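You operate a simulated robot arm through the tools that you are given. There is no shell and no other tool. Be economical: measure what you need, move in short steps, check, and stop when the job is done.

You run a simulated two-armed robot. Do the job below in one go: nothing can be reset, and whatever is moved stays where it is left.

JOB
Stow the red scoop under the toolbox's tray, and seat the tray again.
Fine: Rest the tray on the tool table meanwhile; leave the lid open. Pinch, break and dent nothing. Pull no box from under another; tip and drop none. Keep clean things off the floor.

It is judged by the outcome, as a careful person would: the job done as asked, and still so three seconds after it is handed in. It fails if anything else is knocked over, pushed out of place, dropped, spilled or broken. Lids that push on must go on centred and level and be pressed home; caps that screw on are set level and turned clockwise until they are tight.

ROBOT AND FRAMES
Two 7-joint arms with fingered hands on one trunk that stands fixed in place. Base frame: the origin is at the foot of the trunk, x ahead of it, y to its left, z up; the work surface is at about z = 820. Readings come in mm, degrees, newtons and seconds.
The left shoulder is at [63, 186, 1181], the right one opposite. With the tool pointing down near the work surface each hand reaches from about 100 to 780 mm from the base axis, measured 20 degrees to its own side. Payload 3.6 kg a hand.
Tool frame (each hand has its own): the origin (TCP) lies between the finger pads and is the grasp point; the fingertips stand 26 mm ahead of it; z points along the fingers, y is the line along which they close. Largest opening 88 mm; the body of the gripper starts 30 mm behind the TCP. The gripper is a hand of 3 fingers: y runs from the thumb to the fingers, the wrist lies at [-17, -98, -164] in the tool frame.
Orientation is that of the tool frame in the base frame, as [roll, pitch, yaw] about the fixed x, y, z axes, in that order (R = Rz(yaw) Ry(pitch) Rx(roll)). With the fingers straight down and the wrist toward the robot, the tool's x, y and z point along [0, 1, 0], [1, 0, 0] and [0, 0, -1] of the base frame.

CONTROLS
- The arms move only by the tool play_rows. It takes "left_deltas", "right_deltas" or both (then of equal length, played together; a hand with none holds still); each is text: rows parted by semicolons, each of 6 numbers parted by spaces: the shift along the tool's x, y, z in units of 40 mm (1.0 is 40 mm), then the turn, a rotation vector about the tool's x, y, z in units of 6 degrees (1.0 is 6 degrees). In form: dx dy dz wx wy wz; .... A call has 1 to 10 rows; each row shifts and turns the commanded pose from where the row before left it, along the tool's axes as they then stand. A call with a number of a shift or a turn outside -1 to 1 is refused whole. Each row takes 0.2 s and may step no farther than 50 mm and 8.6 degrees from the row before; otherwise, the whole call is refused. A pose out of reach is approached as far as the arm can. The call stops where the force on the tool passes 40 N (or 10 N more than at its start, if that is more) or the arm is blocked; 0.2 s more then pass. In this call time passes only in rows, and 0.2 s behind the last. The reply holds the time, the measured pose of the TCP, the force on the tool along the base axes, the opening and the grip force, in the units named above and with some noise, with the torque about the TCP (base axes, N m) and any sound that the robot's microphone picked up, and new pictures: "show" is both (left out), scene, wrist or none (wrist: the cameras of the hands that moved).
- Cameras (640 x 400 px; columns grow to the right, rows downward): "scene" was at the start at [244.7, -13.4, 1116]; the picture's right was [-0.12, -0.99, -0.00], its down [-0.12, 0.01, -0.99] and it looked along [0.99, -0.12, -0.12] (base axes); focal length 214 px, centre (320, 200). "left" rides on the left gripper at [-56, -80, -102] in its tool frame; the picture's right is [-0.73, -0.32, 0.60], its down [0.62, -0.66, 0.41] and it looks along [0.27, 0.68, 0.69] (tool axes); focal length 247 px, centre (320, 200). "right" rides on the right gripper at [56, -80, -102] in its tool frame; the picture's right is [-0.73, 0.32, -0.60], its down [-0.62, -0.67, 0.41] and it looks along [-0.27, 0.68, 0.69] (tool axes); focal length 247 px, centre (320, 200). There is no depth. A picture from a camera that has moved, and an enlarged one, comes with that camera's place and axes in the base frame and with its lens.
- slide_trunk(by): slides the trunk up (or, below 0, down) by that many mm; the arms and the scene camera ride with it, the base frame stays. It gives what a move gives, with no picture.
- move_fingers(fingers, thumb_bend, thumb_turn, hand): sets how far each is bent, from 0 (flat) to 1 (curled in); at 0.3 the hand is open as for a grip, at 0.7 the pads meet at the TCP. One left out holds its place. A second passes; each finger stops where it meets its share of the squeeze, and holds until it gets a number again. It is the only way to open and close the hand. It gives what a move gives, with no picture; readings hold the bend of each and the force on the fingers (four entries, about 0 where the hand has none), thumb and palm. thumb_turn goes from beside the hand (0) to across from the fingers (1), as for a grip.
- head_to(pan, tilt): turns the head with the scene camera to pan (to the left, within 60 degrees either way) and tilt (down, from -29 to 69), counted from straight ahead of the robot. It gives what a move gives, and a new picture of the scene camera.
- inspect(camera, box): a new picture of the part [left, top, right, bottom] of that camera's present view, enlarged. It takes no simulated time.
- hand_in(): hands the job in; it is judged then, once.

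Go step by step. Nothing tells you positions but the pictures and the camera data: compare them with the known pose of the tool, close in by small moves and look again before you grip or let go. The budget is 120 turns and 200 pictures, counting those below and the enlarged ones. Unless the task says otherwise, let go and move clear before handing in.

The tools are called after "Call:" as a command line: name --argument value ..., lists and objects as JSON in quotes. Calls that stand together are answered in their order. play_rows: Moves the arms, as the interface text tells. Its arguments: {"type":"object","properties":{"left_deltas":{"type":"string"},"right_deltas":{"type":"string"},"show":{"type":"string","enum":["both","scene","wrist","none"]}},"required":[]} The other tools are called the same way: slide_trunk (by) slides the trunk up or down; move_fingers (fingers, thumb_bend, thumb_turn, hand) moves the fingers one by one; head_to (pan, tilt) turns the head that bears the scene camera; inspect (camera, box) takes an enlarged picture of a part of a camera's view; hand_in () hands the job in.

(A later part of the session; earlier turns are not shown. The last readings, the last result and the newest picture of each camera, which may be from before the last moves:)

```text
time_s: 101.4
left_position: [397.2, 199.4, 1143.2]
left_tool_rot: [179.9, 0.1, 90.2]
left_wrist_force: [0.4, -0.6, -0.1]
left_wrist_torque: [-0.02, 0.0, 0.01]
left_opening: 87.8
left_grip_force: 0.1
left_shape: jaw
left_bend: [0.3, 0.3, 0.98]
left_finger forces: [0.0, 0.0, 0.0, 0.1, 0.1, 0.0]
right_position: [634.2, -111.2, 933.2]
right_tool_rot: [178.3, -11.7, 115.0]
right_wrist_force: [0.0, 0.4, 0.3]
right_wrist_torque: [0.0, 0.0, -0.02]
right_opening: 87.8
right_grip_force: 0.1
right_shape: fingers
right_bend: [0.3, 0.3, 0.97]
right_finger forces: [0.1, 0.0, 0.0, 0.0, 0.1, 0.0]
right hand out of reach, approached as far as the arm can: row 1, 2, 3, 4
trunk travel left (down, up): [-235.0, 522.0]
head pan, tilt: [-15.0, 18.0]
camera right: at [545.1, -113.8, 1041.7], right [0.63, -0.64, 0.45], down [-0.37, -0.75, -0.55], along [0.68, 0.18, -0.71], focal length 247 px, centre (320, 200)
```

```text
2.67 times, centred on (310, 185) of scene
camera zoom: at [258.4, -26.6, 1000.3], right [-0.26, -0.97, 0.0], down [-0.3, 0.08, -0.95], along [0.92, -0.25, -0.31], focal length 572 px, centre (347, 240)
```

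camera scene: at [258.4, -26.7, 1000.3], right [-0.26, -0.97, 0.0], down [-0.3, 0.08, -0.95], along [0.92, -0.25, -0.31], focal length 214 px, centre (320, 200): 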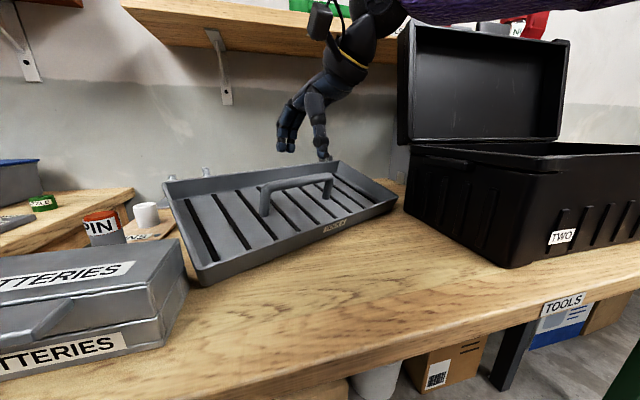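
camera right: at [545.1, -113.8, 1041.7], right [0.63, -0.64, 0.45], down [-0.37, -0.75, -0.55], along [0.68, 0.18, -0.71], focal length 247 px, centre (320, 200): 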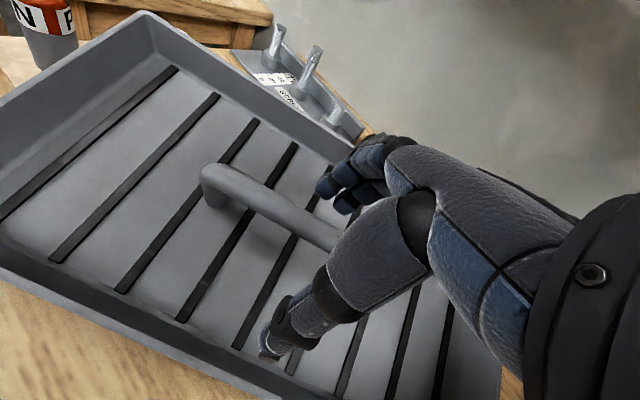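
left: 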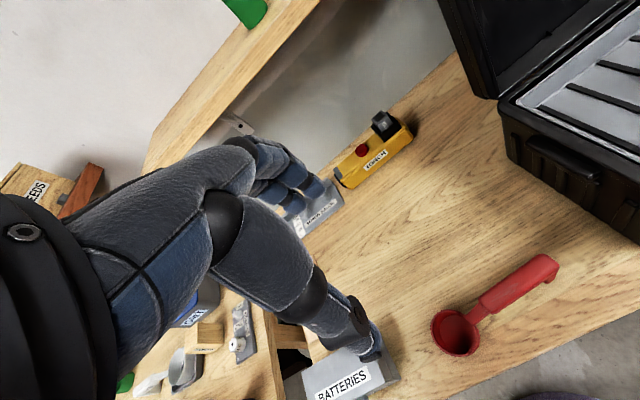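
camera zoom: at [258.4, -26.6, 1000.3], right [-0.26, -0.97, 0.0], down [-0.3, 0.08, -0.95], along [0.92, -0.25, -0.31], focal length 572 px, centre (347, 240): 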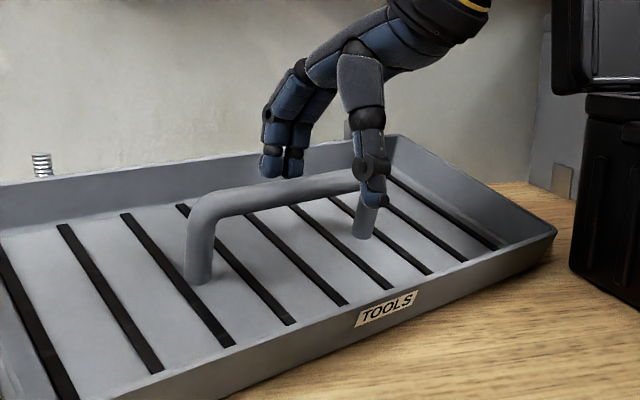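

Call:
play_rows --right_deltas "0 0.2 0.12 0 0.2 0;0 0 0 0 0 0" --show "none"

Call:
inspect --camera "scene" --box '[240, 120, 390, 245]'

```text
time_s: 102.0
left_position: [397.3, 198.4, 1143.2]
left_tool_rot: [-179.9, 0.0, 90.1]
left_wrist_force: [-0.1, -0.8, -0.1]
left_wrist_torque: [0.03, -0.02, -0.02]
left_opening: 87.6
left_grip_force: 0.0
left_shape: jaw
left_bend: [0.3, 0.3, 0.98]
left_finger forces: [0.0, 0.0, 0.0, 0.1, 0.0, 0.1]
right_position: [637.0, -114.0, 930.9]
right_tool_rot: [178.2, -13.0, 115.1]
right_wrist_force: [1.1, 0.5, -0.7]
right_wrist_torque: [0.02, 0.0, -0.06]
right_opening: 88.0
right_grip_force: 0.0
right_shape: fingers
right_bend: [0.3, 0.3, 0.97]
right_finger forces: [0.0, 0.0, 0.0, 0.1, 0.1, 0.1]
right hand out of reach, approached as far as the arm can: row 1
trunk travel left (down, up): [-235.0, 522.0]
head pan, tilt: [-15.0, 18.0]
```

```text
3.20 times, centred on (315, 182) of scene
camera zoom: at [258.4, -26.6, 1000.3], right [-0.26, -0.97, 0.0], down [-0.3, 0.08, -0.95], along [0.92, -0.25, -0.31], focal length 686 px, centre (336, 256)
```

zoom: 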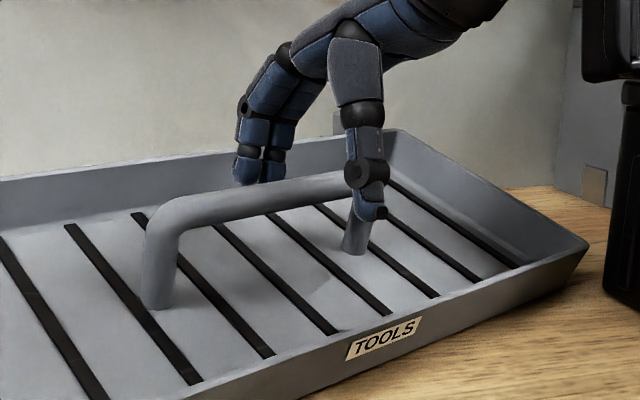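

Call:
play_rows --right_deltas "0.1 0 -0.7 0 0 0;0.1 0 -0.8 0 0 0;0.2 0 -0.2 0 0.3 0;0.2 0 0 0 0.3 0;0 0.2 0 0 0 0.3;0 0 0 0 0 0.3;0 0 0 0 0 0" --show "none"

```text
time_s: 103.6
left_position: [396.3, 199.0, 1143.6]
left_tool_rot: [179.9, -0.1, 90.0]
left_wrist_force: [-0.9, -0.7, 0.8]
left_wrist_torque: [-0.02, -0.01, 0.0]
left_opening: 87.7
left_grip_force: 0.1
left_shape: jaw
left_bend: [0.3, 0.3, 0.98]
left_finger forces: [0.1, 0.0, 0.0, 0.0, 0.2, 0.0]
right_position: [638.4, -101.3, 1001.8]
right_tool_rot: [179.3, -16.6, 111.5]
right_wrist_force: [0.6, 0.2, -0.5]
right_wrist_torque: [-0.04, 0.01, 0.02]
right_opening: 88.0
right_grip_force: 0.1
right_shape: fingers
right_bend: [0.3, 0.3, 0.97]
right_finger forces: [0.1, 0.0, 0.1, 0.1, 0.0, 0.0]
trunk travel left (down, up): [-235.0, 522.0]
head pan, tilt: [-15.0, 18.0]
```

Call:
play_rows --right_deltas "0.15 0.24 0.03 0 0 0;0 0 0 0 0 0" --show "none"

Call:
slide_trunk --by -70

Call:
inspect --camera "scene" --box '[220, 60, 420, 240]'

Call:
inspect --camera "right" --box '[100, 80, 500, 400]'

```text
time_s: 104.2
left_position: [396.8, 198.7, 1144.2]
left_tool_rot: [-180.0, 0.1, 90.1]
left_wrist_force: [0.0, 0.3, 0.9]
left_wrist_torque: [-0.03, 0.0, -0.01]
left_opening: 87.6
left_grip_force: 0.2
left_shape: jaw
left_bend: [0.3, 0.3, 0.98]
left_finger forces: [0.0, 0.0, 0.0, 0.0, 0.0, 0.0]
right_position: [638.3, -102.7, 1003.1]
right_tool_rot: [179.3, -16.6, 111.5]
right_wrist_force: [-0.9, 0.0, 0.4]
right_wrist_torque: [0.01, -0.01, 0.0]
right_opening: 88.2
right_grip_force: 0.1
right_shape: fingers
right_bend: [0.3, 0.3, 0.97]
right_finger forces: [0.0, 0.1, 0.0, 0.0, 0.1, 0.0]
right hand out of reach, approached as far as the arm can: row 1
trunk travel left (down, up): [-235.0, 522.0]
head pan, tilt: [-15.0, 18.0]
```

```text
time_s: 105.3
left_position: [395.5, 199.9, 1074.8]
left_tool_rot: [179.9, 0.0, 90.1]
left_wrist_force: [0.2, -0.1, -0.1]
left_wrist_torque: [0.02, -0.02, 0.0]
left_opening: 87.6
left_grip_force: 0.2
left_shape: jaw
left_bend: [0.3, 0.3, 0.98]
left_finger forces: [0.1, 0.0, 0.0, 0.0, 0.0, 0.0]
right_position: [637.5, -103.7, 933.7]
right_tool_rot: [179.3, -16.6, 111.5]
right_wrist_force: [-0.9, -0.1, 1.0]
right_wrist_torque: [0.0, 0.0, -0.01]
right_opening: 88.1
right_grip_force: 0.0
right_shape: fingers
right_bend: [0.3, 0.3, 0.97]
right_finger forces: [0.0, 0.1, 0.1, 0.0, 0.1, 0.1]
trunk travel left (down, up): [-165.0, 592.0]
head pan, tilt: [-15.0, 18.0]
```

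```text
2.22 times, centred on (320, 150) of scene
camera zoom: at [271.9, -26.7, 923.7], right [-0.26, -0.97, 0.0], down [-0.3, 0.08, -0.95], along [0.92, -0.25, -0.31], focal length 477 px, centre (320, 311)
```

zoom: 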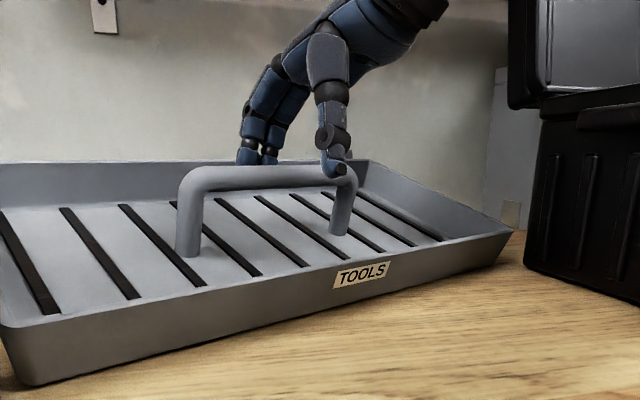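

```text
1.25 times, centred on (300, 240) of right
camera zoom: at [552.8, -108.8, 1045.0], right [0.61, -0.7, 0.37], down [-0.44, -0.69, -0.58], along [0.66, 0.19, -0.73], focal length 309 px, centre (345, 150)
```

zoom: 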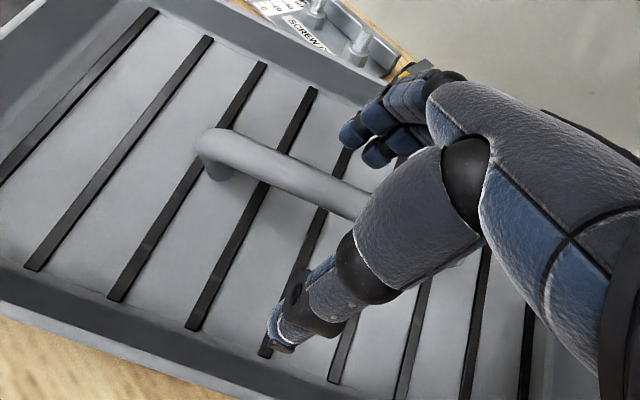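

Near enough to the bar's middle. Lowering 12 mm more with the trunk and closing.

Call:
slide_trunk --by -14

Call:
move_fingers --hand "right" --fingers 0.75 --thumb_bend 0.75

Call:
inspect --camera "scene" --box '[260, 80, 380, 190]'

```text
time_s: 105.9
left_position: [395.9, 198.6, 1060.1]
left_tool_rot: [179.9, 0.1, 90.1]
left_wrist_force: [-0.9, 0.6, -0.1]
left_wrist_torque: [0.01, -0.03, -0.02]
left_opening: 87.8
left_grip_force: 0.2
left_shape: jaw
left_bend: [0.3, 0.3, 0.98]
left_finger forces: [0.1, 0.1, 0.1, 0.0, 0.0, 0.1]
right_position: [637.4, -102.7, 917.3]
right_tool_rot: [179.3, -16.6, 111.5]
right_wrist_force: [-0.5, 0.0, 0.0]
right_wrist_torque: [0.0, -0.03, 0.03]
right_opening: 87.9
right_grip_force: 0.1
right_shape: fingers
right_bend: [0.3, 0.3, 0.97]
right_finger forces: [0.1, 0.1, 0.1, 0.0, 0.0, 0.0]
trunk travel left (down, up): [-151.0, 606.0]
head pan, tilt: [-15.0, 18.0]
```

```text
time_s: 106.9
left_position: [398.5, 198.3, 1058.3]
left_tool_rot: [-179.9, -0.1, 90.0]
left_wrist_force: [-0.3, 0.4, 0.0]
left_wrist_torque: [-0.02, 0.0, -0.04]
left_opening: 87.7
left_grip_force: 0.0
left_shape: jaw
left_bend: [0.3, 0.3, 0.98]
left_finger forces: [0.0, 0.0, 0.0, 0.0, 0.0, 0.0]
right_position: [638.0, -103.4, 916.9]
right_tool_rot: [179.4, -16.5, 111.4]
right_wrist_force: [-1.3, -0.3, -0.6]
right_wrist_torque: [-0.05, -0.01, -0.01]
right_opening: 12.9
right_grip_force: 13.8
right_shape: fingers
right_bend: [0.66, 0.65, 0.97]
right_finger forces: [11.1, 2.9, 0.0, 0.0, 13.6, 0.1]
trunk travel left (down, up): [-151.0, 606.0]
head pan, tilt: [-15.0, 18.0]
```

```text
3.64 times, centred on (320, 135) of scene
camera zoom: at [275.5, -26.7, 907.9], right [-0.26, -0.97, 0.0], down [-0.3, 0.08, -0.95], along [0.92, -0.25, -0.31], focal length 780 px, centre (320, 436)
```

zoom: 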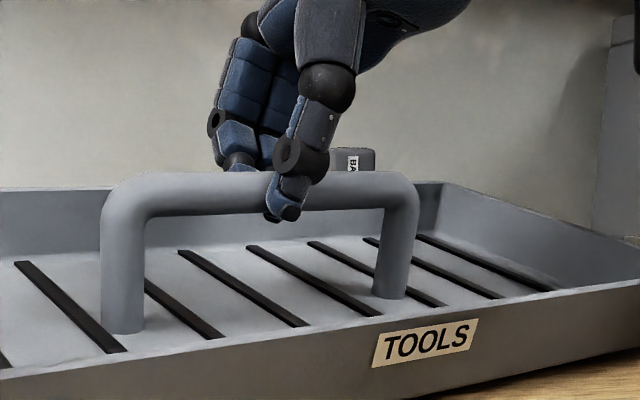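

A proper pinch near the bar's middle. Lifting with the trunk.

Call:
slide_trunk --by 60

Call:
inspect --camera "scene" --box '[150, 50, 470, 300]'

```text
time_s: 107.9
left_position: [398.1, 199.2, 1118.6]
left_tool_rot: [-180.0, 0.0, 90.2]
left_wrist_force: [0.1, -0.1, -0.9]
left_wrist_torque: [0.01, -0.02, -0.01]
left_opening: 87.8
left_grip_force: 0.0
left_shape: jaw
left_bend: [0.3, 0.3, 0.98]
left_finger forces: [0.1, 0.0, 0.0, 0.1, 0.0, 0.1]
right_position: [639.1, -103.7, 976.9]
right_tool_rot: [179.4, -16.5, 111.4]
right_wrist_force: [-0.9, 0.1, -2.3]
right_wrist_torque: [0.02, 0.0, 0.02]
right_opening: 12.8
right_grip_force: 13.5
right_shape: fingers
right_bend: [0.66, 0.65, 0.97]
right_finger forces: [11.0, 3.1, 0.0, 0.0, 13.4, 0.0]
trunk travel left (down, up): [-211.0, 546.0]
head pan, tilt: [-15.0, 18.0]
```

```text
1.60 times, centred on (310, 175) of scene
camera zoom: at [263.8, -26.7, 973.5], right [-0.26, -0.97, 0.0], down [-0.3, 0.08, -0.95], along [0.92, -0.25, -0.31], focal length 343 px, centre (336, 240)
```

zoom: 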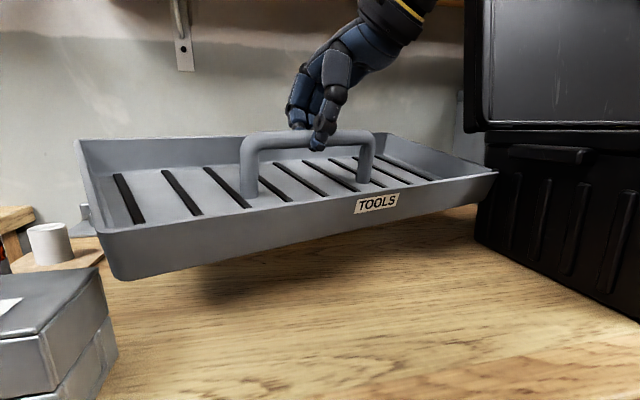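

Lifted and level along the bar. I'll raise it well above the box rim, pull back from the lid, square the yaw, and then test reach toward the box.

Call:
slide_trunk --by 135

Call:
play_rows --right_deltas "0.2 -0.55 0 0 0 0;0.2 -0.55 0 0 0 0;0.2 -0.55 0 0 0 0;0.2 -0.55 0 0 0 0;0.2 -0.55 0 0 0 0;0 0 0 0 0 0" --show "scene"

```text
time_s: 109.5
left_position: [397.4, 199.2, 1253.9]
left_tool_rot: [-179.9, -0.1, 90.0]
left_wrist_force: [0.0, -0.5, -0.3]
left_wrist_torque: [-0.05, -0.02, -0.01]
left_opening: 87.4
left_grip_force: 0.0
left_shape: jaw
left_bend: [0.3, 0.3, 0.98]
left_finger forces: [0.0, 0.1, 0.1, 0.1, 0.0, 0.0]
right_position: [609.2, -105.3, 1163.2]
right_tool_rot: [174.5, -14.6, 112.8]
right_wrist_force: [0.3, 0.6, -2.1]
right_wrist_torque: [-0.03, -0.04, 0.01]
right_opening: 13.1
right_grip_force: 13.6
right_shape: fingers
right_bend: [0.66, 0.65, 0.97]
right_finger forces: [11.0, 3.1, 0.1, 0.1, 13.5, 0.0]
trunk travel left (down, up): [-346.0, 411.0]
head pan, tilt: [-15.0, 18.0]
```

```text
time_s: 110.9
left_position: [397.6, 200.2, 1254.7]
left_tool_rot: [-179.9, 0.0, 90.1]
left_wrist_force: [1.3, 0.6, -0.6]
left_wrist_torque: [-0.03, 0.01, -0.03]
left_opening: 87.7
left_grip_force: 0.0
left_shape: jaw
left_bend: [0.3, 0.3, 0.98]
left_finger forces: [0.1, 0.0, 0.0, 0.0, 0.0, 0.0]
right_position: [494.7, -107.4, 1163.3]
right_tool_rot: [174.3, -14.7, 112.8]
right_wrist_force: [-1.4, -0.1, -3.1]
right_wrist_torque: [-0.02, 0.03, 0.0]
right_opening: 13.0
right_grip_force: 13.6
right_shape: fingers
right_bend: [0.66, 0.65, 0.97]
right_finger forces: [10.9, 3.0, 0.0, 0.0, 13.5, 0.0]
trunk travel left (down, up): [-346.0, 411.0]
head pan, tilt: [-15.0, 18.0]
camera scene: at [240.6, -26.6, 1120.8], right [-0.26, -0.97, 0.0], down [-0.3, 0.08, -0.95], along [0.92, -0.25, -0.31], focal length 214 px, centre (320, 200)
```

scene: 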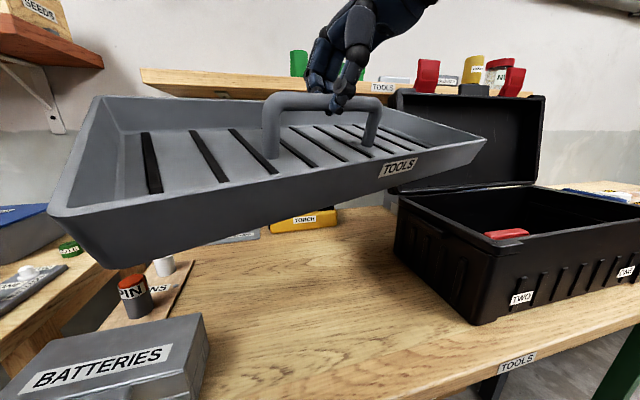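

Call:
play_rows --right_deltas "-0.3 0 0 0 0 0.63;-0.3 0.1 0 0 0 0.63;-0.3 0.2 0 0 0 0.63;-0.3 0.2 0 0 0 0.63;-0.4 0.2 0 0 0 0.63;-0.5 0.2 0 0 0 0.63;0 0 0 0 0 0" --show "scene"

```text
time_s: 112.5
left_position: [397.2, 199.5, 1254.3]
left_tool_rot: [-179.9, 0.0, 90.1]
left_wrist_force: [0.9, -0.4, 0.1]
left_wrist_torque: [0.01, 0.0, -0.01]
left_opening: 87.6
left_grip_force: 0.0
left_shape: jaw
left_bend: [0.3, 0.3, 0.98]
left_finger forces: [0.0, 0.1, 0.1, 0.0, 0.0, 0.0]
right_position: [543.8, -180.5, 1143.1]
right_tool_rot: [-179.4, -15.6, 89.3]
right_wrist_force: [0.3, 0.3, -1.8]
right_wrist_torque: [0.01, 0.02, -0.06]
right_opening: 12.9
right_grip_force: 14.2
right_shape: fingers
right_bend: [0.66, 0.65, 0.97]
right_finger forces: [11.0, 2.8, 0.0, 0.0, 13.5, 0.0]
trunk travel left (down, up): [-346.0, 411.0]
head pan, tilt: [-15.0, 18.0]
camera scene: at [240.1, -26.5, 1120.9], right [-0.26, -0.97, 0.0], down [-0.3, 0.08, -0.95], along [0.92, -0.25, -0.31], focal length 214 px, centre (320, 200)
```

scene: 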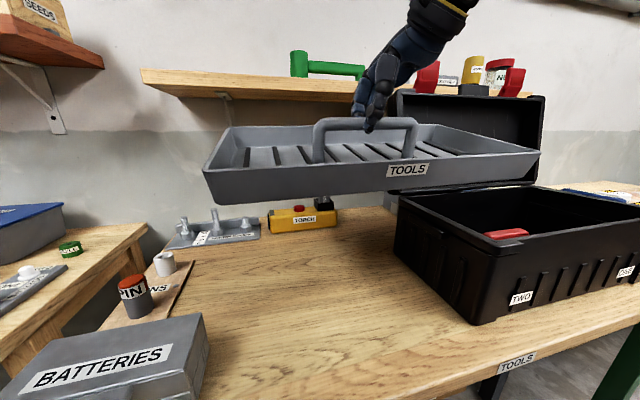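

Tray is level along its length but pitched ~11° (front low). I'll correct that with the hand while moving toward the box.

Call:
play_rows --right_deltas "0 0 0 0.6 0 0;0 0 0 0.6 0 0;0 0 0 0.6 0 0;-0.48 0 -0.13 0 0 0;-0.96 0 -0.27 0 0 0;-0.96 0 -0.27 0 0 0;-0.96 0 -0.27 0 0 0;-0.7 0 -0.2 0 0 0;0 0 0 0 0 0" --show "scene"

```text
time_s: 114.5
left_position: [397.9, 199.2, 1254.1]
left_tool_rot: [180.0, 0.1, 90.2]
left_wrist_force: [0.0, 0.2, 0.2]
left_wrist_torque: [0.01, -0.04, -0.03]
left_opening: 87.8
left_grip_force: 0.1
left_shape: jaw
left_bend: [0.3, 0.3, 0.98]
left_finger forces: [0.0, 0.0, 0.1, 0.0, 0.2, 0.1]
right_position: [551.9, -347.8, 1139.9]
right_tool_rot: [-168.6, -15.7, 89.2]
right_wrist_force: [-0.9, 0.8, -2.4]
right_wrist_torque: [0.01, -0.03, 0.0]
right_opening: 12.9
right_grip_force: 13.9
right_shape: fingers
right_bend: [0.66, 0.65, 0.97]
right_finger forces: [10.8, 3.2, 0.1, 0.1, 13.3, 0.0]
trunk travel left (down, up): [-346.0, 411.0]
head pan, tilt: [-15.0, 18.0]
camera scene: at [240.2, -26.5, 1120.9], right [-0.26, -0.97, 0.0], down [-0.3, 0.08, -0.95], along [0.92, -0.25, -0.31], focal length 214 px, centre (320, 200)
```

scene: 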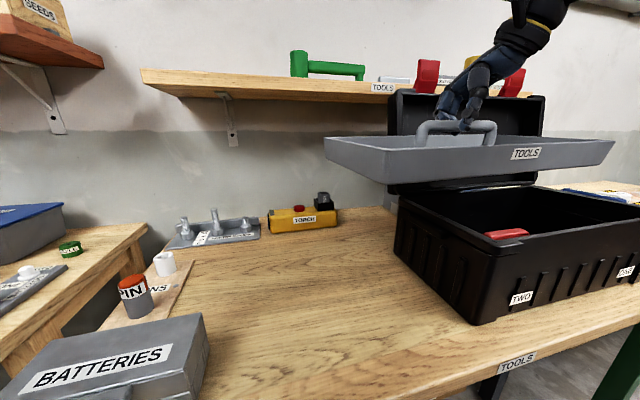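

Call:
play_rows --right_deltas "-0.6 -0.12 -0.15 0 0 0;-0.91 -0.12 -0.235 0 0 0;-0.91 -0.12 -0.235 0 0 0;-0.91 -0.12 -0.235 0 0 0;-0.91 -0.05 -0.24 0 0 0;-0.4 0 -0.1 0 0 0;0 0 0 0 0 0" --show "none"

Call:
head_to --pan -42 --tilt 20

```text
time_s: 116.1
left_position: [396.3, 199.0, 1254.0]
left_tool_rot: [180.0, 0.0, 90.1]
left_wrist_force: [0.2, 1.0, 0.4]
left_wrist_torque: [-0.04, 0.0, 0.0]
left_opening: 87.5
left_grip_force: 0.1
left_shape: jaw
left_bend: [0.3, 0.3, 0.98]
left_finger forces: [0.0, 0.0, 0.1, 0.0, 0.0, 0.0]
right_position: [537.7, -540.1, 1139.8]
right_tool_rot: [-168.6, -15.7, 89.3]
right_wrist_force: [-0.3, 0.2, -2.1]
right_wrist_torque: [-0.01, 0.01, 0.01]
right_opening: 12.7
right_grip_force: 13.6
right_shape: fingers
right_bend: [0.66, 0.65, 0.97]
right_finger forces: [10.7, 3.0, 0.0, 0.1, 13.1, 0.0]
trunk travel left (down, up): [-346.0, 411.0]
head pan, tilt: [-15.0, 18.0]
```

```text
time_s: 117.0
left_position: [396.5, 199.0, 1254.0]
left_tool_rot: [180.0, 0.0, 90.1]
left_wrist_force: [0.3, -0.7, 0.2]
left_wrist_torque: [-0.04, 0.01, 0.02]
left_opening: 87.7
left_grip_force: 0.1
left_shape: jaw
left_bend: [0.3, 0.3, 0.98]
left_finger forces: [0.0, 0.0, 0.1, 0.0, 0.0, 0.1]
right_position: [537.6, -540.8, 1139.9]
right_tool_rot: [-168.7, -15.7, 89.3]
right_wrist_force: [0.2, -0.8, -1.4]
right_wrist_torque: [-0.01, 0.03, 0.0]
right_opening: 12.7
right_grip_force: 13.4
right_shape: fingers
right_bend: [0.66, 0.65, 0.97]
right_finger forces: [10.7, 3.3, 0.0, 0.0, 13.1, 0.0]
trunk travel left (down, up): [-346.0, 411.0]
head pan, tilt: [-42.0, 20.0]
camera scene: at [219.3, -65.0, 1117.7], right [-0.67, -0.74, 0.0], down [-0.25, 0.23, -0.94], along [0.7, -0.63, -0.34], focal length 214 px, centre (320, 200)
```

scene: 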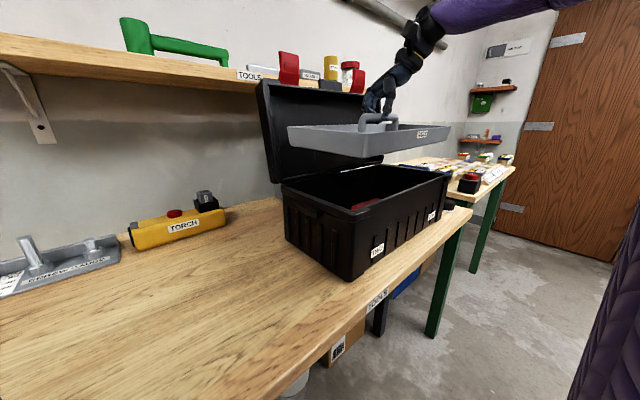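

Over the box and reachable. Zooming to align the tray with the opening.

Call:
inspect --camera "scene" --box '[260, 90, 460, 290]'

Call:
inspect --camera "right" --box '[0, 0, 640, 400]'

```text
2.00 times, centred on (360, 190) of scene
camera zoom: at [219.3, -65.0, 1117.7], right [-0.67, -0.74, 0.0], down [-0.25, 0.23, -0.94], along [0.7, -0.63, -0.34], focal length 429 px, centre (240, 220)
```

zoom: 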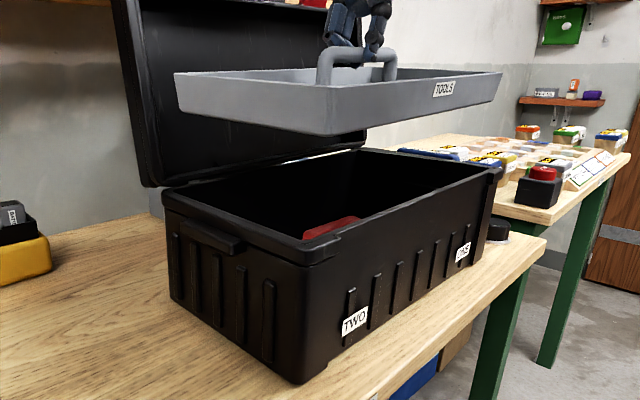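

```text
1.00 times, centred on (320, 200) of right (not enlarged: the box is as wide or as high as the picture)
camera zoom: at [480.6, -516.0, 1266.2], right [0.42, -0.85, 0.31], down [-0.74, -0.52, -0.43], along [0.53, -0.05, -0.85], focal length 247 px, centre (320, 200)
```

zoom: 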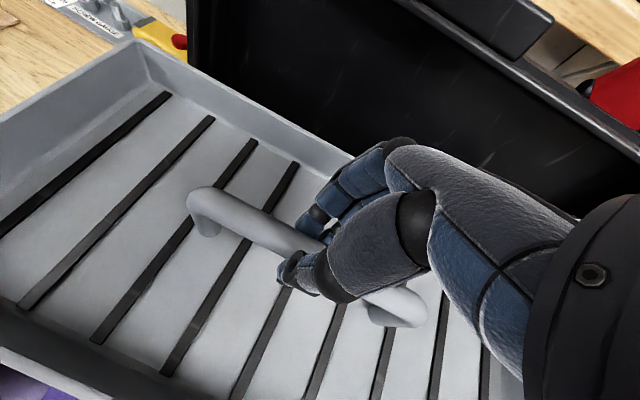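

Call:
inspect --camera "scene" --box '[280, 110, 380, 175]'

Call:
inspect --camera "scene" --box '[360, 110, 460, 175]'

Call:
inspect --camera "scene" --box '[270, 160, 370, 225]'

Call:
inspect --camera "scene" --box '[360, 150, 460, 215]'

```text
6.15 times, centred on (330, 142) of scene
camera zoom: at [219.3, -65.0, 1117.7], right [-0.67, -0.74, 0.0], down [-0.25, 0.23, -0.94], along [0.7, -0.63, -0.34], focal length 1320 px, centre (258, 554)
```

zoom: 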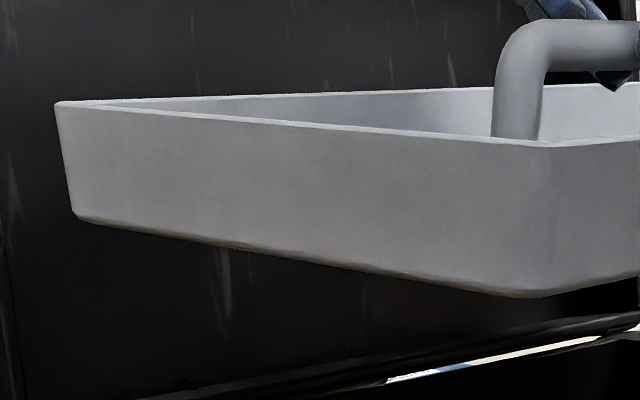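

```text
6.15 times, centred on (410, 142) of scene
camera zoom: at [219.3, -65.0, 1117.7], right [-0.67, -0.74, 0.0], down [-0.25, 0.23, -0.94], along [0.7, -0.63, -0.34], focal length 1320 px, centre (-234, 554)
```

zoom: 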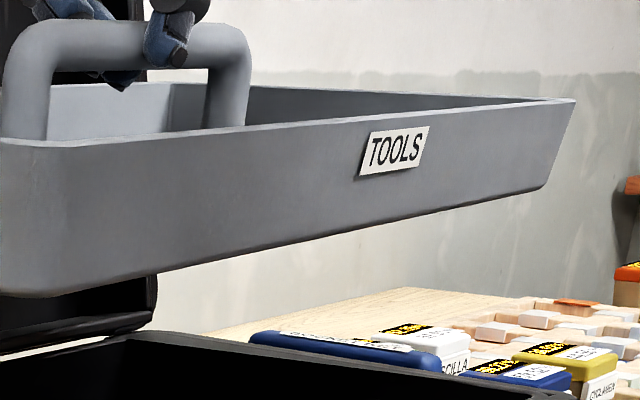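

```text
6.15 times, centred on (320, 192) of scene
camera zoom: at [219.3, -65.0, 1117.7], right [-0.67, -0.74, 0.0], down [-0.25, 0.23, -0.94], along [0.7, -0.63, -0.34], focal length 1320 px, centre (320, 246)
```

zoom: 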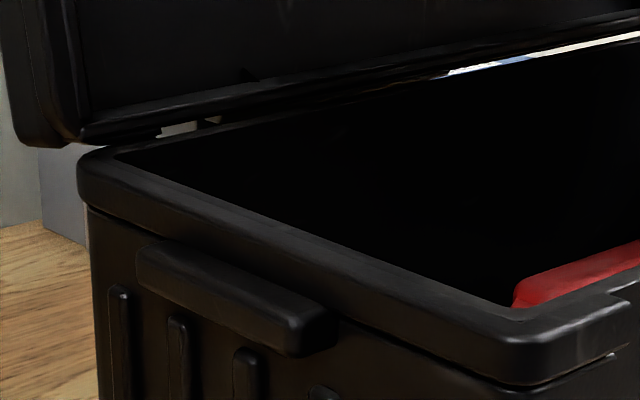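

```text
6.15 times, centred on (410, 182) of scene
camera zoom: at [219.3, -65.0, 1117.7], right [-0.67, -0.74, 0.0], down [-0.25, 0.23, -0.94], along [0.7, -0.63, -0.34], focal length 1320 px, centre (-234, 308)
```

zoom: 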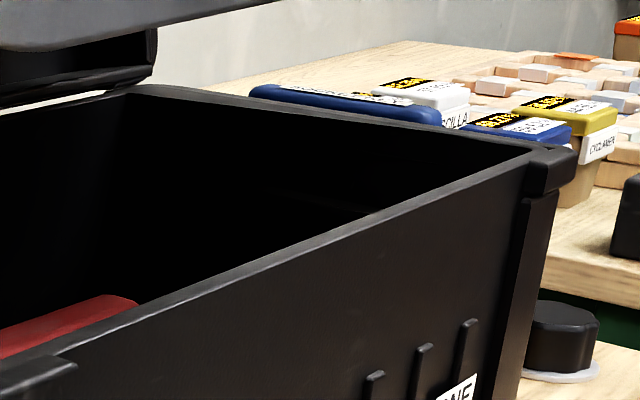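

Interior opening is ≈ x 449–653, left wall y −345. Tray yaw looks ~+2.5° off; correcting that, and lowering to just above the rim for a closer comparison.

Call:
play_rows --right_deltas "-0.2 -0.01 -0.05 -0.11 0.08 0.39;0 0 0 0 0 0" --show "none"

Call:
slide_trunk --by -80

Call:
head_to --pan -42 --tilt 5

Call:
inspect --camera "scene" --box '[260, 120, 480, 260]'

```text
time_s: 117.6
left_position: [396.9, 199.2, 1254.0]
left_tool_rot: [180.0, 0.0, 90.1]
left_wrist_force: [-0.4, -0.5, -0.2]
left_wrist_torque: [-0.01, 0.03, 0.01]
left_opening: 87.4
left_grip_force: 0.1
left_shape: jaw
left_bend: [0.3, 0.3, 0.98]
left_finger forces: [0.1, 0.1, 0.0, 0.0, 0.0, 0.0]
right_position: [538.2, -549.0, 1139.2]
right_tool_rot: [-168.6, -15.6, 86.8]
right_wrist_force: [-0.3, -0.5, -2.3]
right_wrist_torque: [-0.04, -0.05, 0.02]
right_opening: 12.9
right_grip_force: 13.5
right_shape: fingers
right_bend: [0.66, 0.65, 0.97]
right_finger forces: [10.6, 3.2, 0.0, 0.1, 13.2, 0.0]
trunk travel left (down, up): [-346.0, 411.0]
head pan, tilt: [-42.0, 20.0]
```

```text
time_s: 118.8
left_position: [396.6, 199.4, 1175.1]
left_tool_rot: [180.0, 0.0, 90.1]
left_wrist_force: [-0.5, 0.1, -0.3]
left_wrist_torque: [0.02, 0.0, -0.03]
left_opening: 87.7
left_grip_force: 0.1
left_shape: jaw
left_bend: [0.3, 0.3, 0.98]
left_finger forces: [0.1, 0.0, 0.0, 0.0, 0.1, 0.1]
right_position: [536.9, -548.3, 1060.1]
right_tool_rot: [-168.7, -15.7, 87.0]
right_wrist_force: [0.5, -0.1, -1.3]
right_wrist_torque: [0.01, -0.01, 0.0]
right_opening: 12.9
right_grip_force: 13.3
right_shape: fingers
right_bend: [0.66, 0.65, 0.97]
right_finger forces: [10.5, 3.3, 0.0, 0.0, 13.2, 0.1]
trunk travel left (down, up): [-266.0, 491.0]
head pan, tilt: [-42.0, 20.0]
```

```text
time_s: 119.6
left_position: [397.3, 198.8, 1175.1]
left_tool_rot: [180.0, 0.0, 90.1]
left_wrist_force: [0.0, 1.1, 0.5]
left_wrist_torque: [-0.02, 0.02, 0.01]
left_opening: 87.8
left_grip_force: 0.1
left_shape: jaw
left_bend: [0.3, 0.3, 0.98]
left_finger forces: [0.0, 0.0, 0.1, 0.0, 0.1, 0.0]
right_position: [537.3, -550.3, 1060.0]
right_tool_rot: [-168.6, -15.7, 86.8]
right_wrist_force: [-0.4, -0.1, -1.9]
right_wrist_torque: [-0.03, 0.01, 0.02]
right_opening: 12.9
right_grip_force: 13.2
right_shape: fingers
right_bend: [0.66, 0.65, 0.97]
right_finger forces: [10.6, 3.2, 0.0, 0.0, 13.2, 0.0]
trunk travel left (down, up): [-266.0, 491.0]
head pan, tilt: [-42.0, 5.0]
camera scene: at [230.9, -64.2, 1055.2], right [-0.67, -0.74, 0.0], down [-0.07, 0.06, -1.0], along [0.74, -0.67, -0.09], focal length 214 px, centre (320, 200)
```

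scene: 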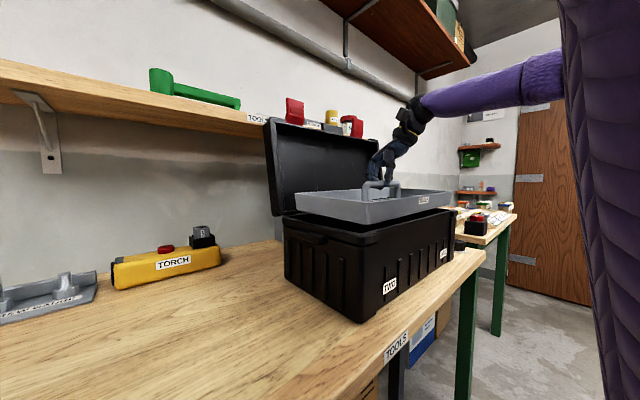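

```text
2.86 times, centred on (370, 190) of scene
camera zoom: at [230.9, -64.2, 1055.2], right [-0.67, -0.74, 0.0], down [-0.07, 0.06, -1.0], along [0.74, -0.67, -0.09], focal length 613 px, centre (177, 229)
```

zoom: 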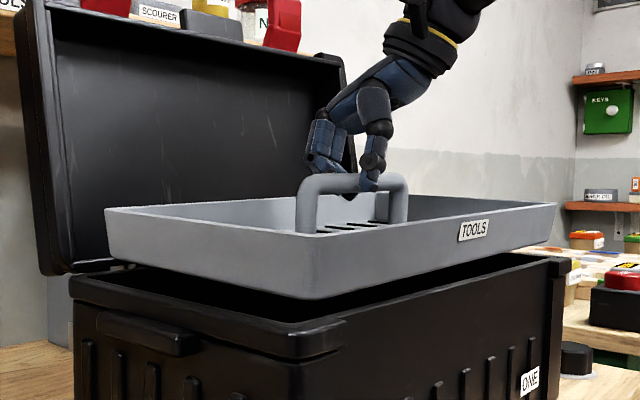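

Call:
inspect --camera "scene" --box '[280, 180, 390, 250]'

Call:
inspect --camera "scene" --box '[380, 170, 480, 235]'

Call:
inspect --camera "right" --box '[0, 0, 640, 400]'

```text
5.71 times, centred on (335, 215) of scene
camera zoom: at [230.9, -64.2, 1055.2], right [-0.67, -0.74, 0.0], down [-0.07, 0.06, -1.0], along [0.74, -0.67, -0.09], focal length 1226 px, centre (234, 114)
```

zoom: 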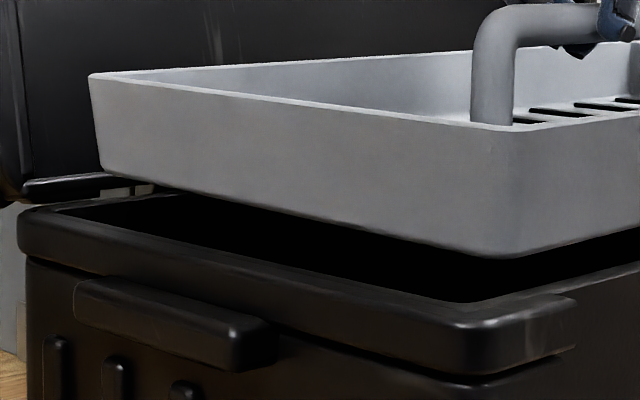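

```text
6.15 times, centred on (430, 202) of scene
camera zoom: at [230.9, -64.2, 1055.2], right [-0.67, -0.74, 0.0], down [-0.07, 0.06, -1.0], along [0.74, -0.67, -0.09], focal length 1320 px, centre (-357, 185)
```

zoom: 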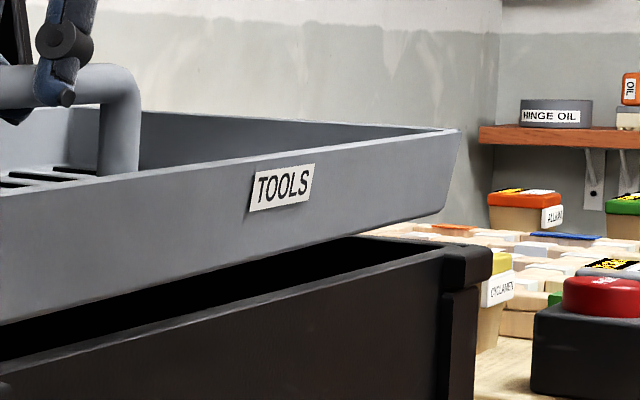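

```text
1.00 times, centred on (320, 200) of right (not enlarged: the box is as wide or as high as the picture)
camera zoom: at [481.1, -522.9, 1186.2], right [0.38, -0.87, 0.31], down [-0.76, -0.49, -0.43], along [0.52, -0.07, -0.85], focal length 247 px, centre (320, 200)
```

zoom: 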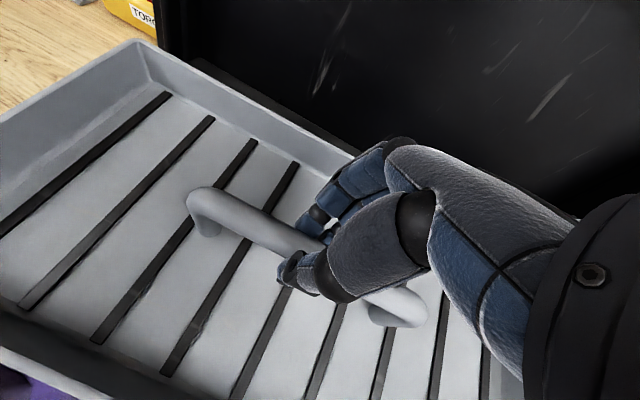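

Parallax from the remaining gap makes this ambiguous, so I'll lower in small steps and compare again close to the rim.

Call:
slide_trunk --by -9

Call:
inspect --camera "scene" --box '[280, 180, 390, 250]'

Call:
inspect --camera "scene" --box '[380, 170, 480, 235]'

```text
time_s: 120.1
left_position: [397.2, 198.5, 1166.3]
left_tool_rot: [-180.0, -0.1, 90.1]
left_wrist_force: [-0.1, 0.7, -0.1]
left_wrist_torque: [0.01, -0.03, -0.01]
left_opening: 87.7
left_grip_force: 0.0
left_shape: jaw
left_bend: [0.3, 0.3, 0.98]
left_finger forces: [0.0, 0.0, 0.0, 0.1, 0.0, 0.1]
right_position: [538.0, -550.8, 1050.7]
right_tool_rot: [-168.7, -15.7, 86.9]
right_wrist_force: [0.3, 0.7, -1.3]
right_wrist_torque: [-0.02, -0.03, -0.03]
right_opening: 12.7
right_grip_force: 13.3
right_shape: fingers
right_bend: [0.66, 0.65, 0.97]
right_finger forces: [10.6, 3.2, 0.1, 0.0, 13.3, 0.0]
trunk travel left (down, up): [-257.0, 500.0]
head pan, tilt: [-42.0, 5.0]
```

```text
5.71 times, centred on (335, 215) of scene
camera zoom: at [232.1, -64.1, 1045.5], right [-0.67, -0.74, 0.0], down [-0.06, 0.06, -1.0], along [0.74, -0.67, -0.09], focal length 1226 px, centre (234, 114)
```

zoom: 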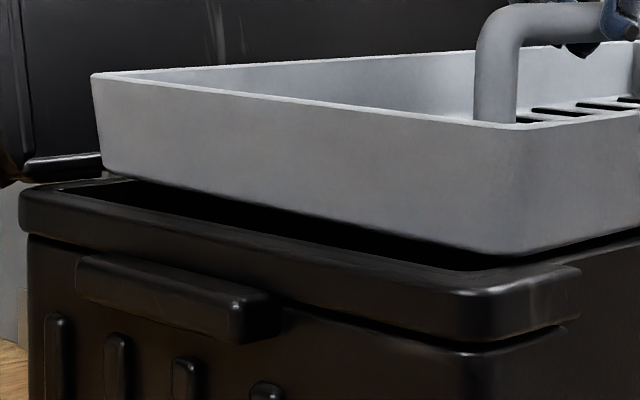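

```text
6.15 times, centred on (430, 202) of scene
camera zoom: at [232.1, -64.1, 1045.5], right [-0.67, -0.74, 0.0], down [-0.06, 0.06, -1.0], along [0.74, -0.67, -0.09], focal length 1320 px, centre (-357, 185)
```

zoom: 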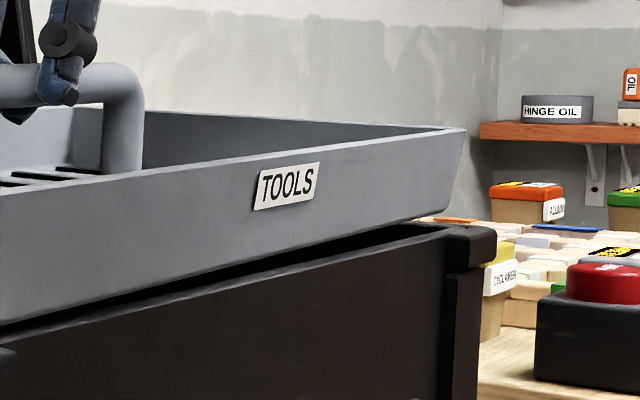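

The tray bottom is now about level with the rim and appears inside the opening. Nudging +x 3 mm, +y 3 mm and lowering with force-limited steps.

Call:
play_rows --right_deltas "0.07 0.08 0 0 0 0;-0.04 0.03 0.14 0 0 0;-0.04 0.03 0.14 0 0 0;0 0 0 0 0 0" --show "none"

Call:
inspect --camera "scene" --box '[270, 150, 470, 260]'

```text
time_s: 121.1
left_position: [397.3, 198.9, 1167.3]
left_tool_rot: [180.0, 0.0, 90.1]
left_wrist_force: [0.0, -0.8, 0.0]
left_wrist_torque: [0.01, 0.02, 0.04]
left_opening: 87.6
left_grip_force: 0.1
left_shape: jaw
left_bend: [0.3, 0.3, 0.98]
left_finger forces: [0.1, 0.1, 0.0, 0.0, 0.1, 0.0]
right_position: [540.1, -546.4, 1039.5]
right_tool_rot: [-168.6, -15.6, 86.8]
right_wrist_force: [1.2, -0.5, -0.9]
right_wrist_torque: [0.0, 0.04, -0.03]
right_opening: 12.6
right_grip_force: 13.3
right_shape: fingers
right_bend: [0.66, 0.65, 0.97]
right_finger forces: [11.2, 3.3, 0.0, 0.0, 12.3, 0.0]
trunk travel left (down, up): [-257.0, 500.0]
head pan, tilt: [-42.0, 5.0]
```

```text
3.20 times, centred on (370, 205) of scene
camera zoom: at [232.6, -64.1, 1045.4], right [-0.67, -0.74, 0.0], down [-0.07, 0.06, -1.0], along [0.74, -0.67, -0.09], focal length 686 px, centre (160, 184)
```

zoom: 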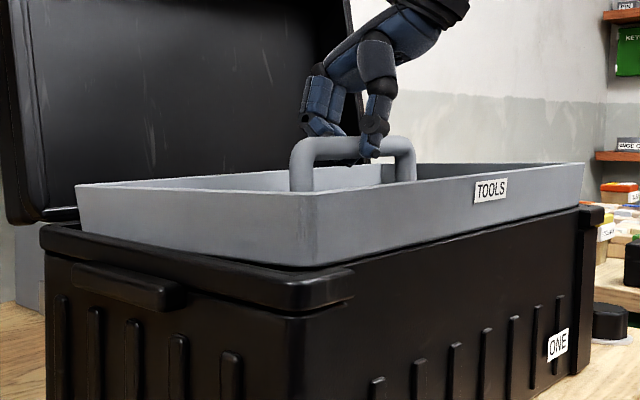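

Call:
inspect --camera "scene" --box '[340, 190, 420, 245]'

Call:
inspect --camera "scene" --box '[280, 190, 360, 245]'

Call:
inspect --camera "scene" --box '[410, 180, 480, 230]'

```text
7.27 times, centred on (380, 218) of scene
camera zoom: at [232.6, -64.1, 1045.4], right [-0.67, -0.74, 0.0], down [-0.07, 0.06, -1.0], along [0.74, -0.67, -0.09], focal length 1560 px, centre (-116, 73)
```

zoom: 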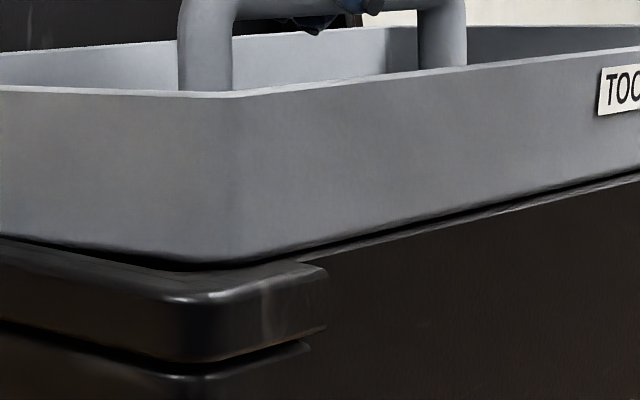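

```text
7.27 times, centred on (320, 218) of scene
camera zoom: at [232.6, -64.1, 1045.4], right [-0.67, -0.74, 0.0], down [-0.07, 0.06, -1.0], along [0.74, -0.67, -0.09], focal length 1560 px, centre (320, 73)
```

zoom: 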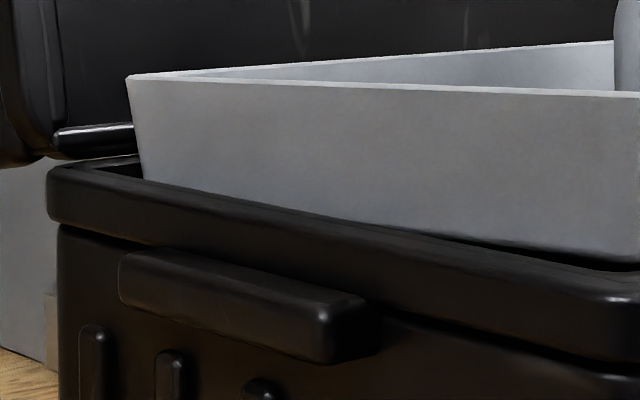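

```text
8.00 times, centred on (445, 205) of scene
camera zoom: at [232.6, -64.1, 1045.4], right [-0.67, -0.74, 0.0], down [-0.07, 0.06, -1.0], along [0.74, -0.67, -0.09], focal length 1716 px, centre (-680, 160)
```

zoom: 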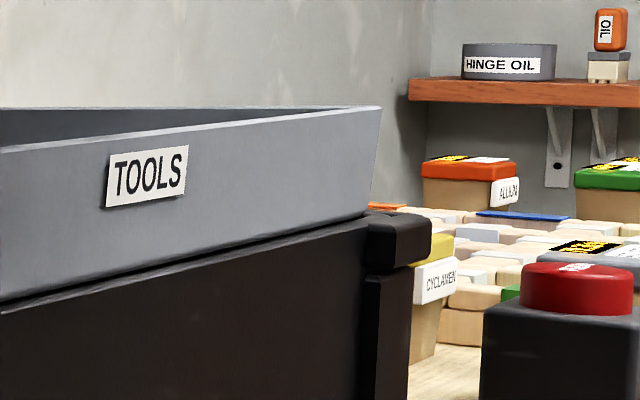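

The rear-left side is already entering; the front edge is right at the front wall. Shift +x 4 mm and continue lowering.

Call:
play_rows --right_deltas "0.04 0.1 -0.02 0 0 0;-0.03 0.02 0.1 0 0 0;-0.03 0.02 0.1 0 0 0;0 0 0 0 0 0" --show "none"

Call:
inspect --camera "scene" --box '[270, 160, 370, 240]'

Call:
inspect --camera "scene" --box '[360, 160, 470, 240]'

```text
time_s: 122.1
left_position: [396.9, 198.5, 1165.1]
left_tool_rot: [-179.9, 0.0, 90.1]
left_wrist_force: [-0.8, 0.0, 0.7]
left_wrist_torque: [-0.03, 0.02, 0.01]
left_opening: 87.7
left_grip_force: 0.0
left_shape: jaw
left_bend: [0.3, 0.3, 0.98]
left_finger forces: [0.0, 0.0, 0.0, 0.0, 0.0, 0.0]
right_position: [545.6, -546.2, 1030.7]
right_tool_rot: [-168.7, -15.7, 86.7]
right_wrist_force: [0.1, -1.6, 0.9]
right_wrist_torque: [0.01, 0.1, -0.04]
right_opening: 12.6
right_grip_force: 13.2
right_shape: fingers
right_bend: [0.66, 0.65, 0.96]
right_finger forces: [12.6, 2.1, 0.1, 0.1, 12.0, 0.0]
trunk travel left (down, up): [-257.0, 500.0]
head pan, tilt: [-42.0, 5.0]
```

```text
5.00 times, centred on (320, 200) of scene
camera zoom: at [232.4, -64.2, 1045.5], right [-0.67, -0.74, 0.0], down [-0.07, 0.06, -1.0], along [0.74, -0.67, -0.09], focal length 1072 px, centre (320, 200)
```

zoom: 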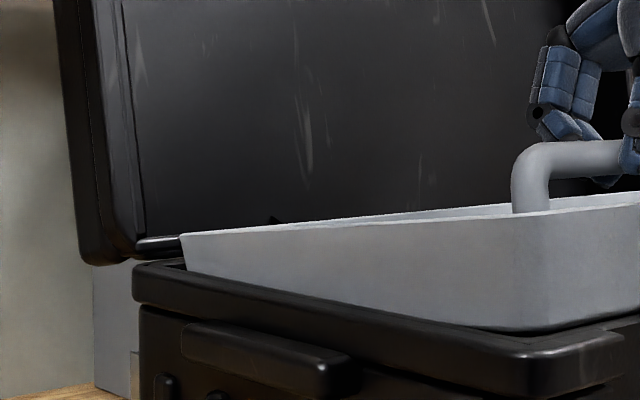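

```text
5.00 times, centred on (415, 200) of scene
camera zoom: at [232.4, -64.2, 1045.5], right [-0.67, -0.74, 0.0], down [-0.07, 0.06, -1.0], along [0.74, -0.67, -0.09], focal length 1072 px, centre (-155, 200)
```

zoom: 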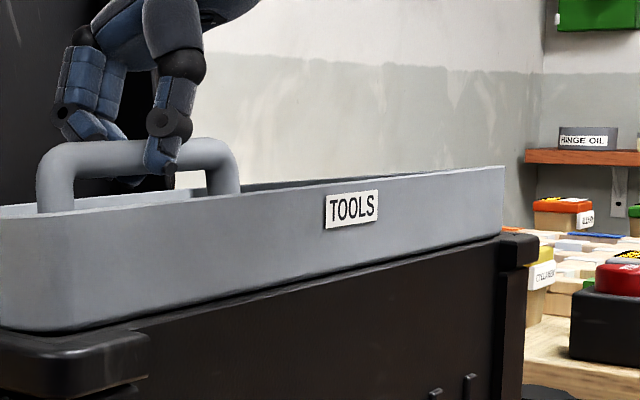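

Call:
play_rows --right_deltas "0.02 0.01 -0.1 0 0 0;0 0.18 -0.03 0 0 0;-0.03 0.02 0.1 0 0 0;-0.03 0.02 0.1 0 0 0;0 0 0 0 0 0" --show "none"

Call:
inspect --camera "scene" --box '[270, 150, 470, 260]'

Call:
inspect --camera "right" --box '[0, 0, 640, 400]'

```text
time_s: 123.3
left_position: [396.8, 199.2, 1164.5]
left_tool_rot: [180.0, 0.0, 90.1]
left_wrist_force: [0.1, -0.4, 0.1]
left_wrist_torque: [0.02, -0.04, 0.02]
left_opening: 87.8
left_grip_force: 0.0
left_shape: jaw
left_bend: [0.3, 0.3, 0.98]
left_finger forces: [0.1, 0.0, 0.0, 0.0, 0.0, 0.0]
right_position: [553.4, -546.9, 1026.7]
right_tool_rot: [-168.6, -15.6, 86.9]
right_wrist_force: [0.2, -0.7, -1.9]
right_wrist_torque: [-0.02, -0.01, 0.01]
right_opening: 12.6
right_grip_force: 14.7
right_shape: fingers
right_bend: [0.66, 0.65, 0.97]
right_finger forces: [10.8, 3.2, 0.0, 0.0, 13.5, 0.0]
trunk travel left (down, up): [-257.0, 500.0]
head pan, tilt: [-42.0, 5.0]
```

```text
3.20 times, centred on (370, 205) of scene
camera zoom: at [232.5, -64.1, 1045.4], right [-0.67, -0.74, 0.0], down [-0.07, 0.06, -1.0], along [0.74, -0.67, -0.09], focal length 686 px, centre (160, 184)
```

zoom: 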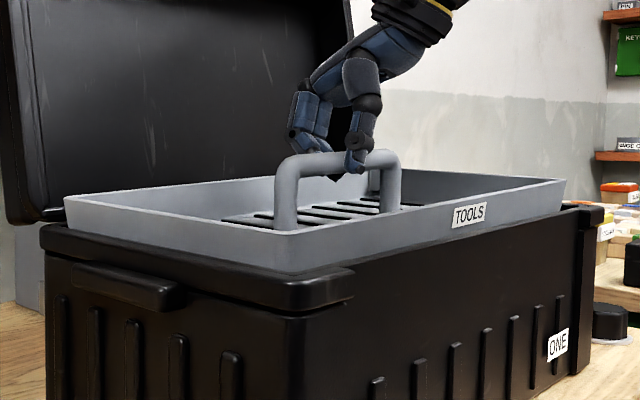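

```text
1.00 times, centred on (320, 200) of right (not enlarged: the box is as wide or as high as the picture)
camera zoom: at [497.1, -519.7, 1152.6], right [0.38, -0.87, 0.31], down [-0.76, -0.49, -0.43], along [0.52, -0.07, -0.85], focal length 247 px, centre (320, 200)
```

zoom: 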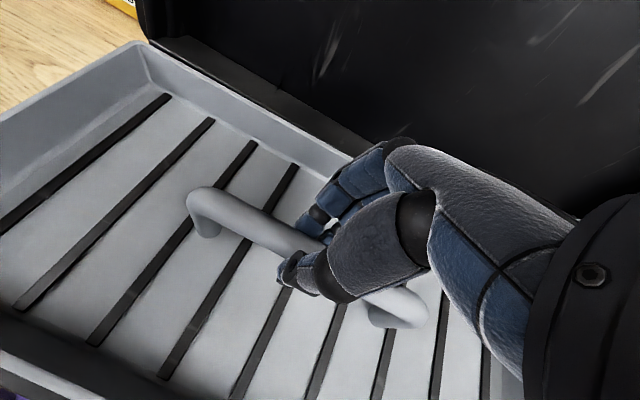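

It's in: front edge now behind the front wall, hanging free and level. Continue lowering gently.

Call:
play_rows --right_deltas "-0.035 0.025 0.12 0 0 0;-0.035 0.025 0.12 0 0 0;-0.035 0.025 0.12 0 0 0;0 0 0 0 0 0" --show "none"

Call:
inspect --camera "scene" --box '[270, 150, 470, 260]'

```text
time_s: 124.3
left_position: [397.1, 199.3, 1165.5]
left_tool_rot: [180.0, 0.0, 90.2]
left_wrist_force: [-0.5, -0.1, -0.9]
left_wrist_torque: [0.01, -0.02, 0.02]
left_opening: 87.6
left_grip_force: 0.1
left_shape: jaw
left_bend: [0.3, 0.3, 0.98]
left_finger forces: [0.1, 0.0, 0.0, 0.1, 0.1, 0.1]
right_position: [553.4, -546.7, 1009.6]
right_tool_rot: [-168.6, -15.6, 86.7]
right_wrist_force: [0.5, -2.6, -0.4]
right_wrist_torque: [-0.01, -0.02, 0.01]
right_opening: 12.8
right_grip_force: 14.4
right_shape: fingers
right_bend: [0.66, 0.65, 0.97]
right_finger forces: [10.8, 3.9, 0.0, 0.1, 13.3, 0.0]
trunk travel left (down, up): [-257.0, 500.0]
head pan, tilt: [-42.0, 5.0]
```

```text
3.20 times, centred on (370, 205) of scene
camera zoom: at [232.6, -64.4, 1045.4], right [-0.67, -0.74, 0.0], down [-0.07, 0.06, -1.0], along [0.74, -0.67, -0.09], focal length 686 px, centre (160, 184)
```

zoom: 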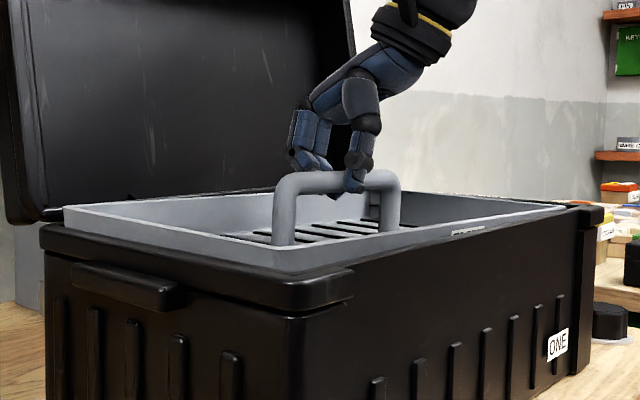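

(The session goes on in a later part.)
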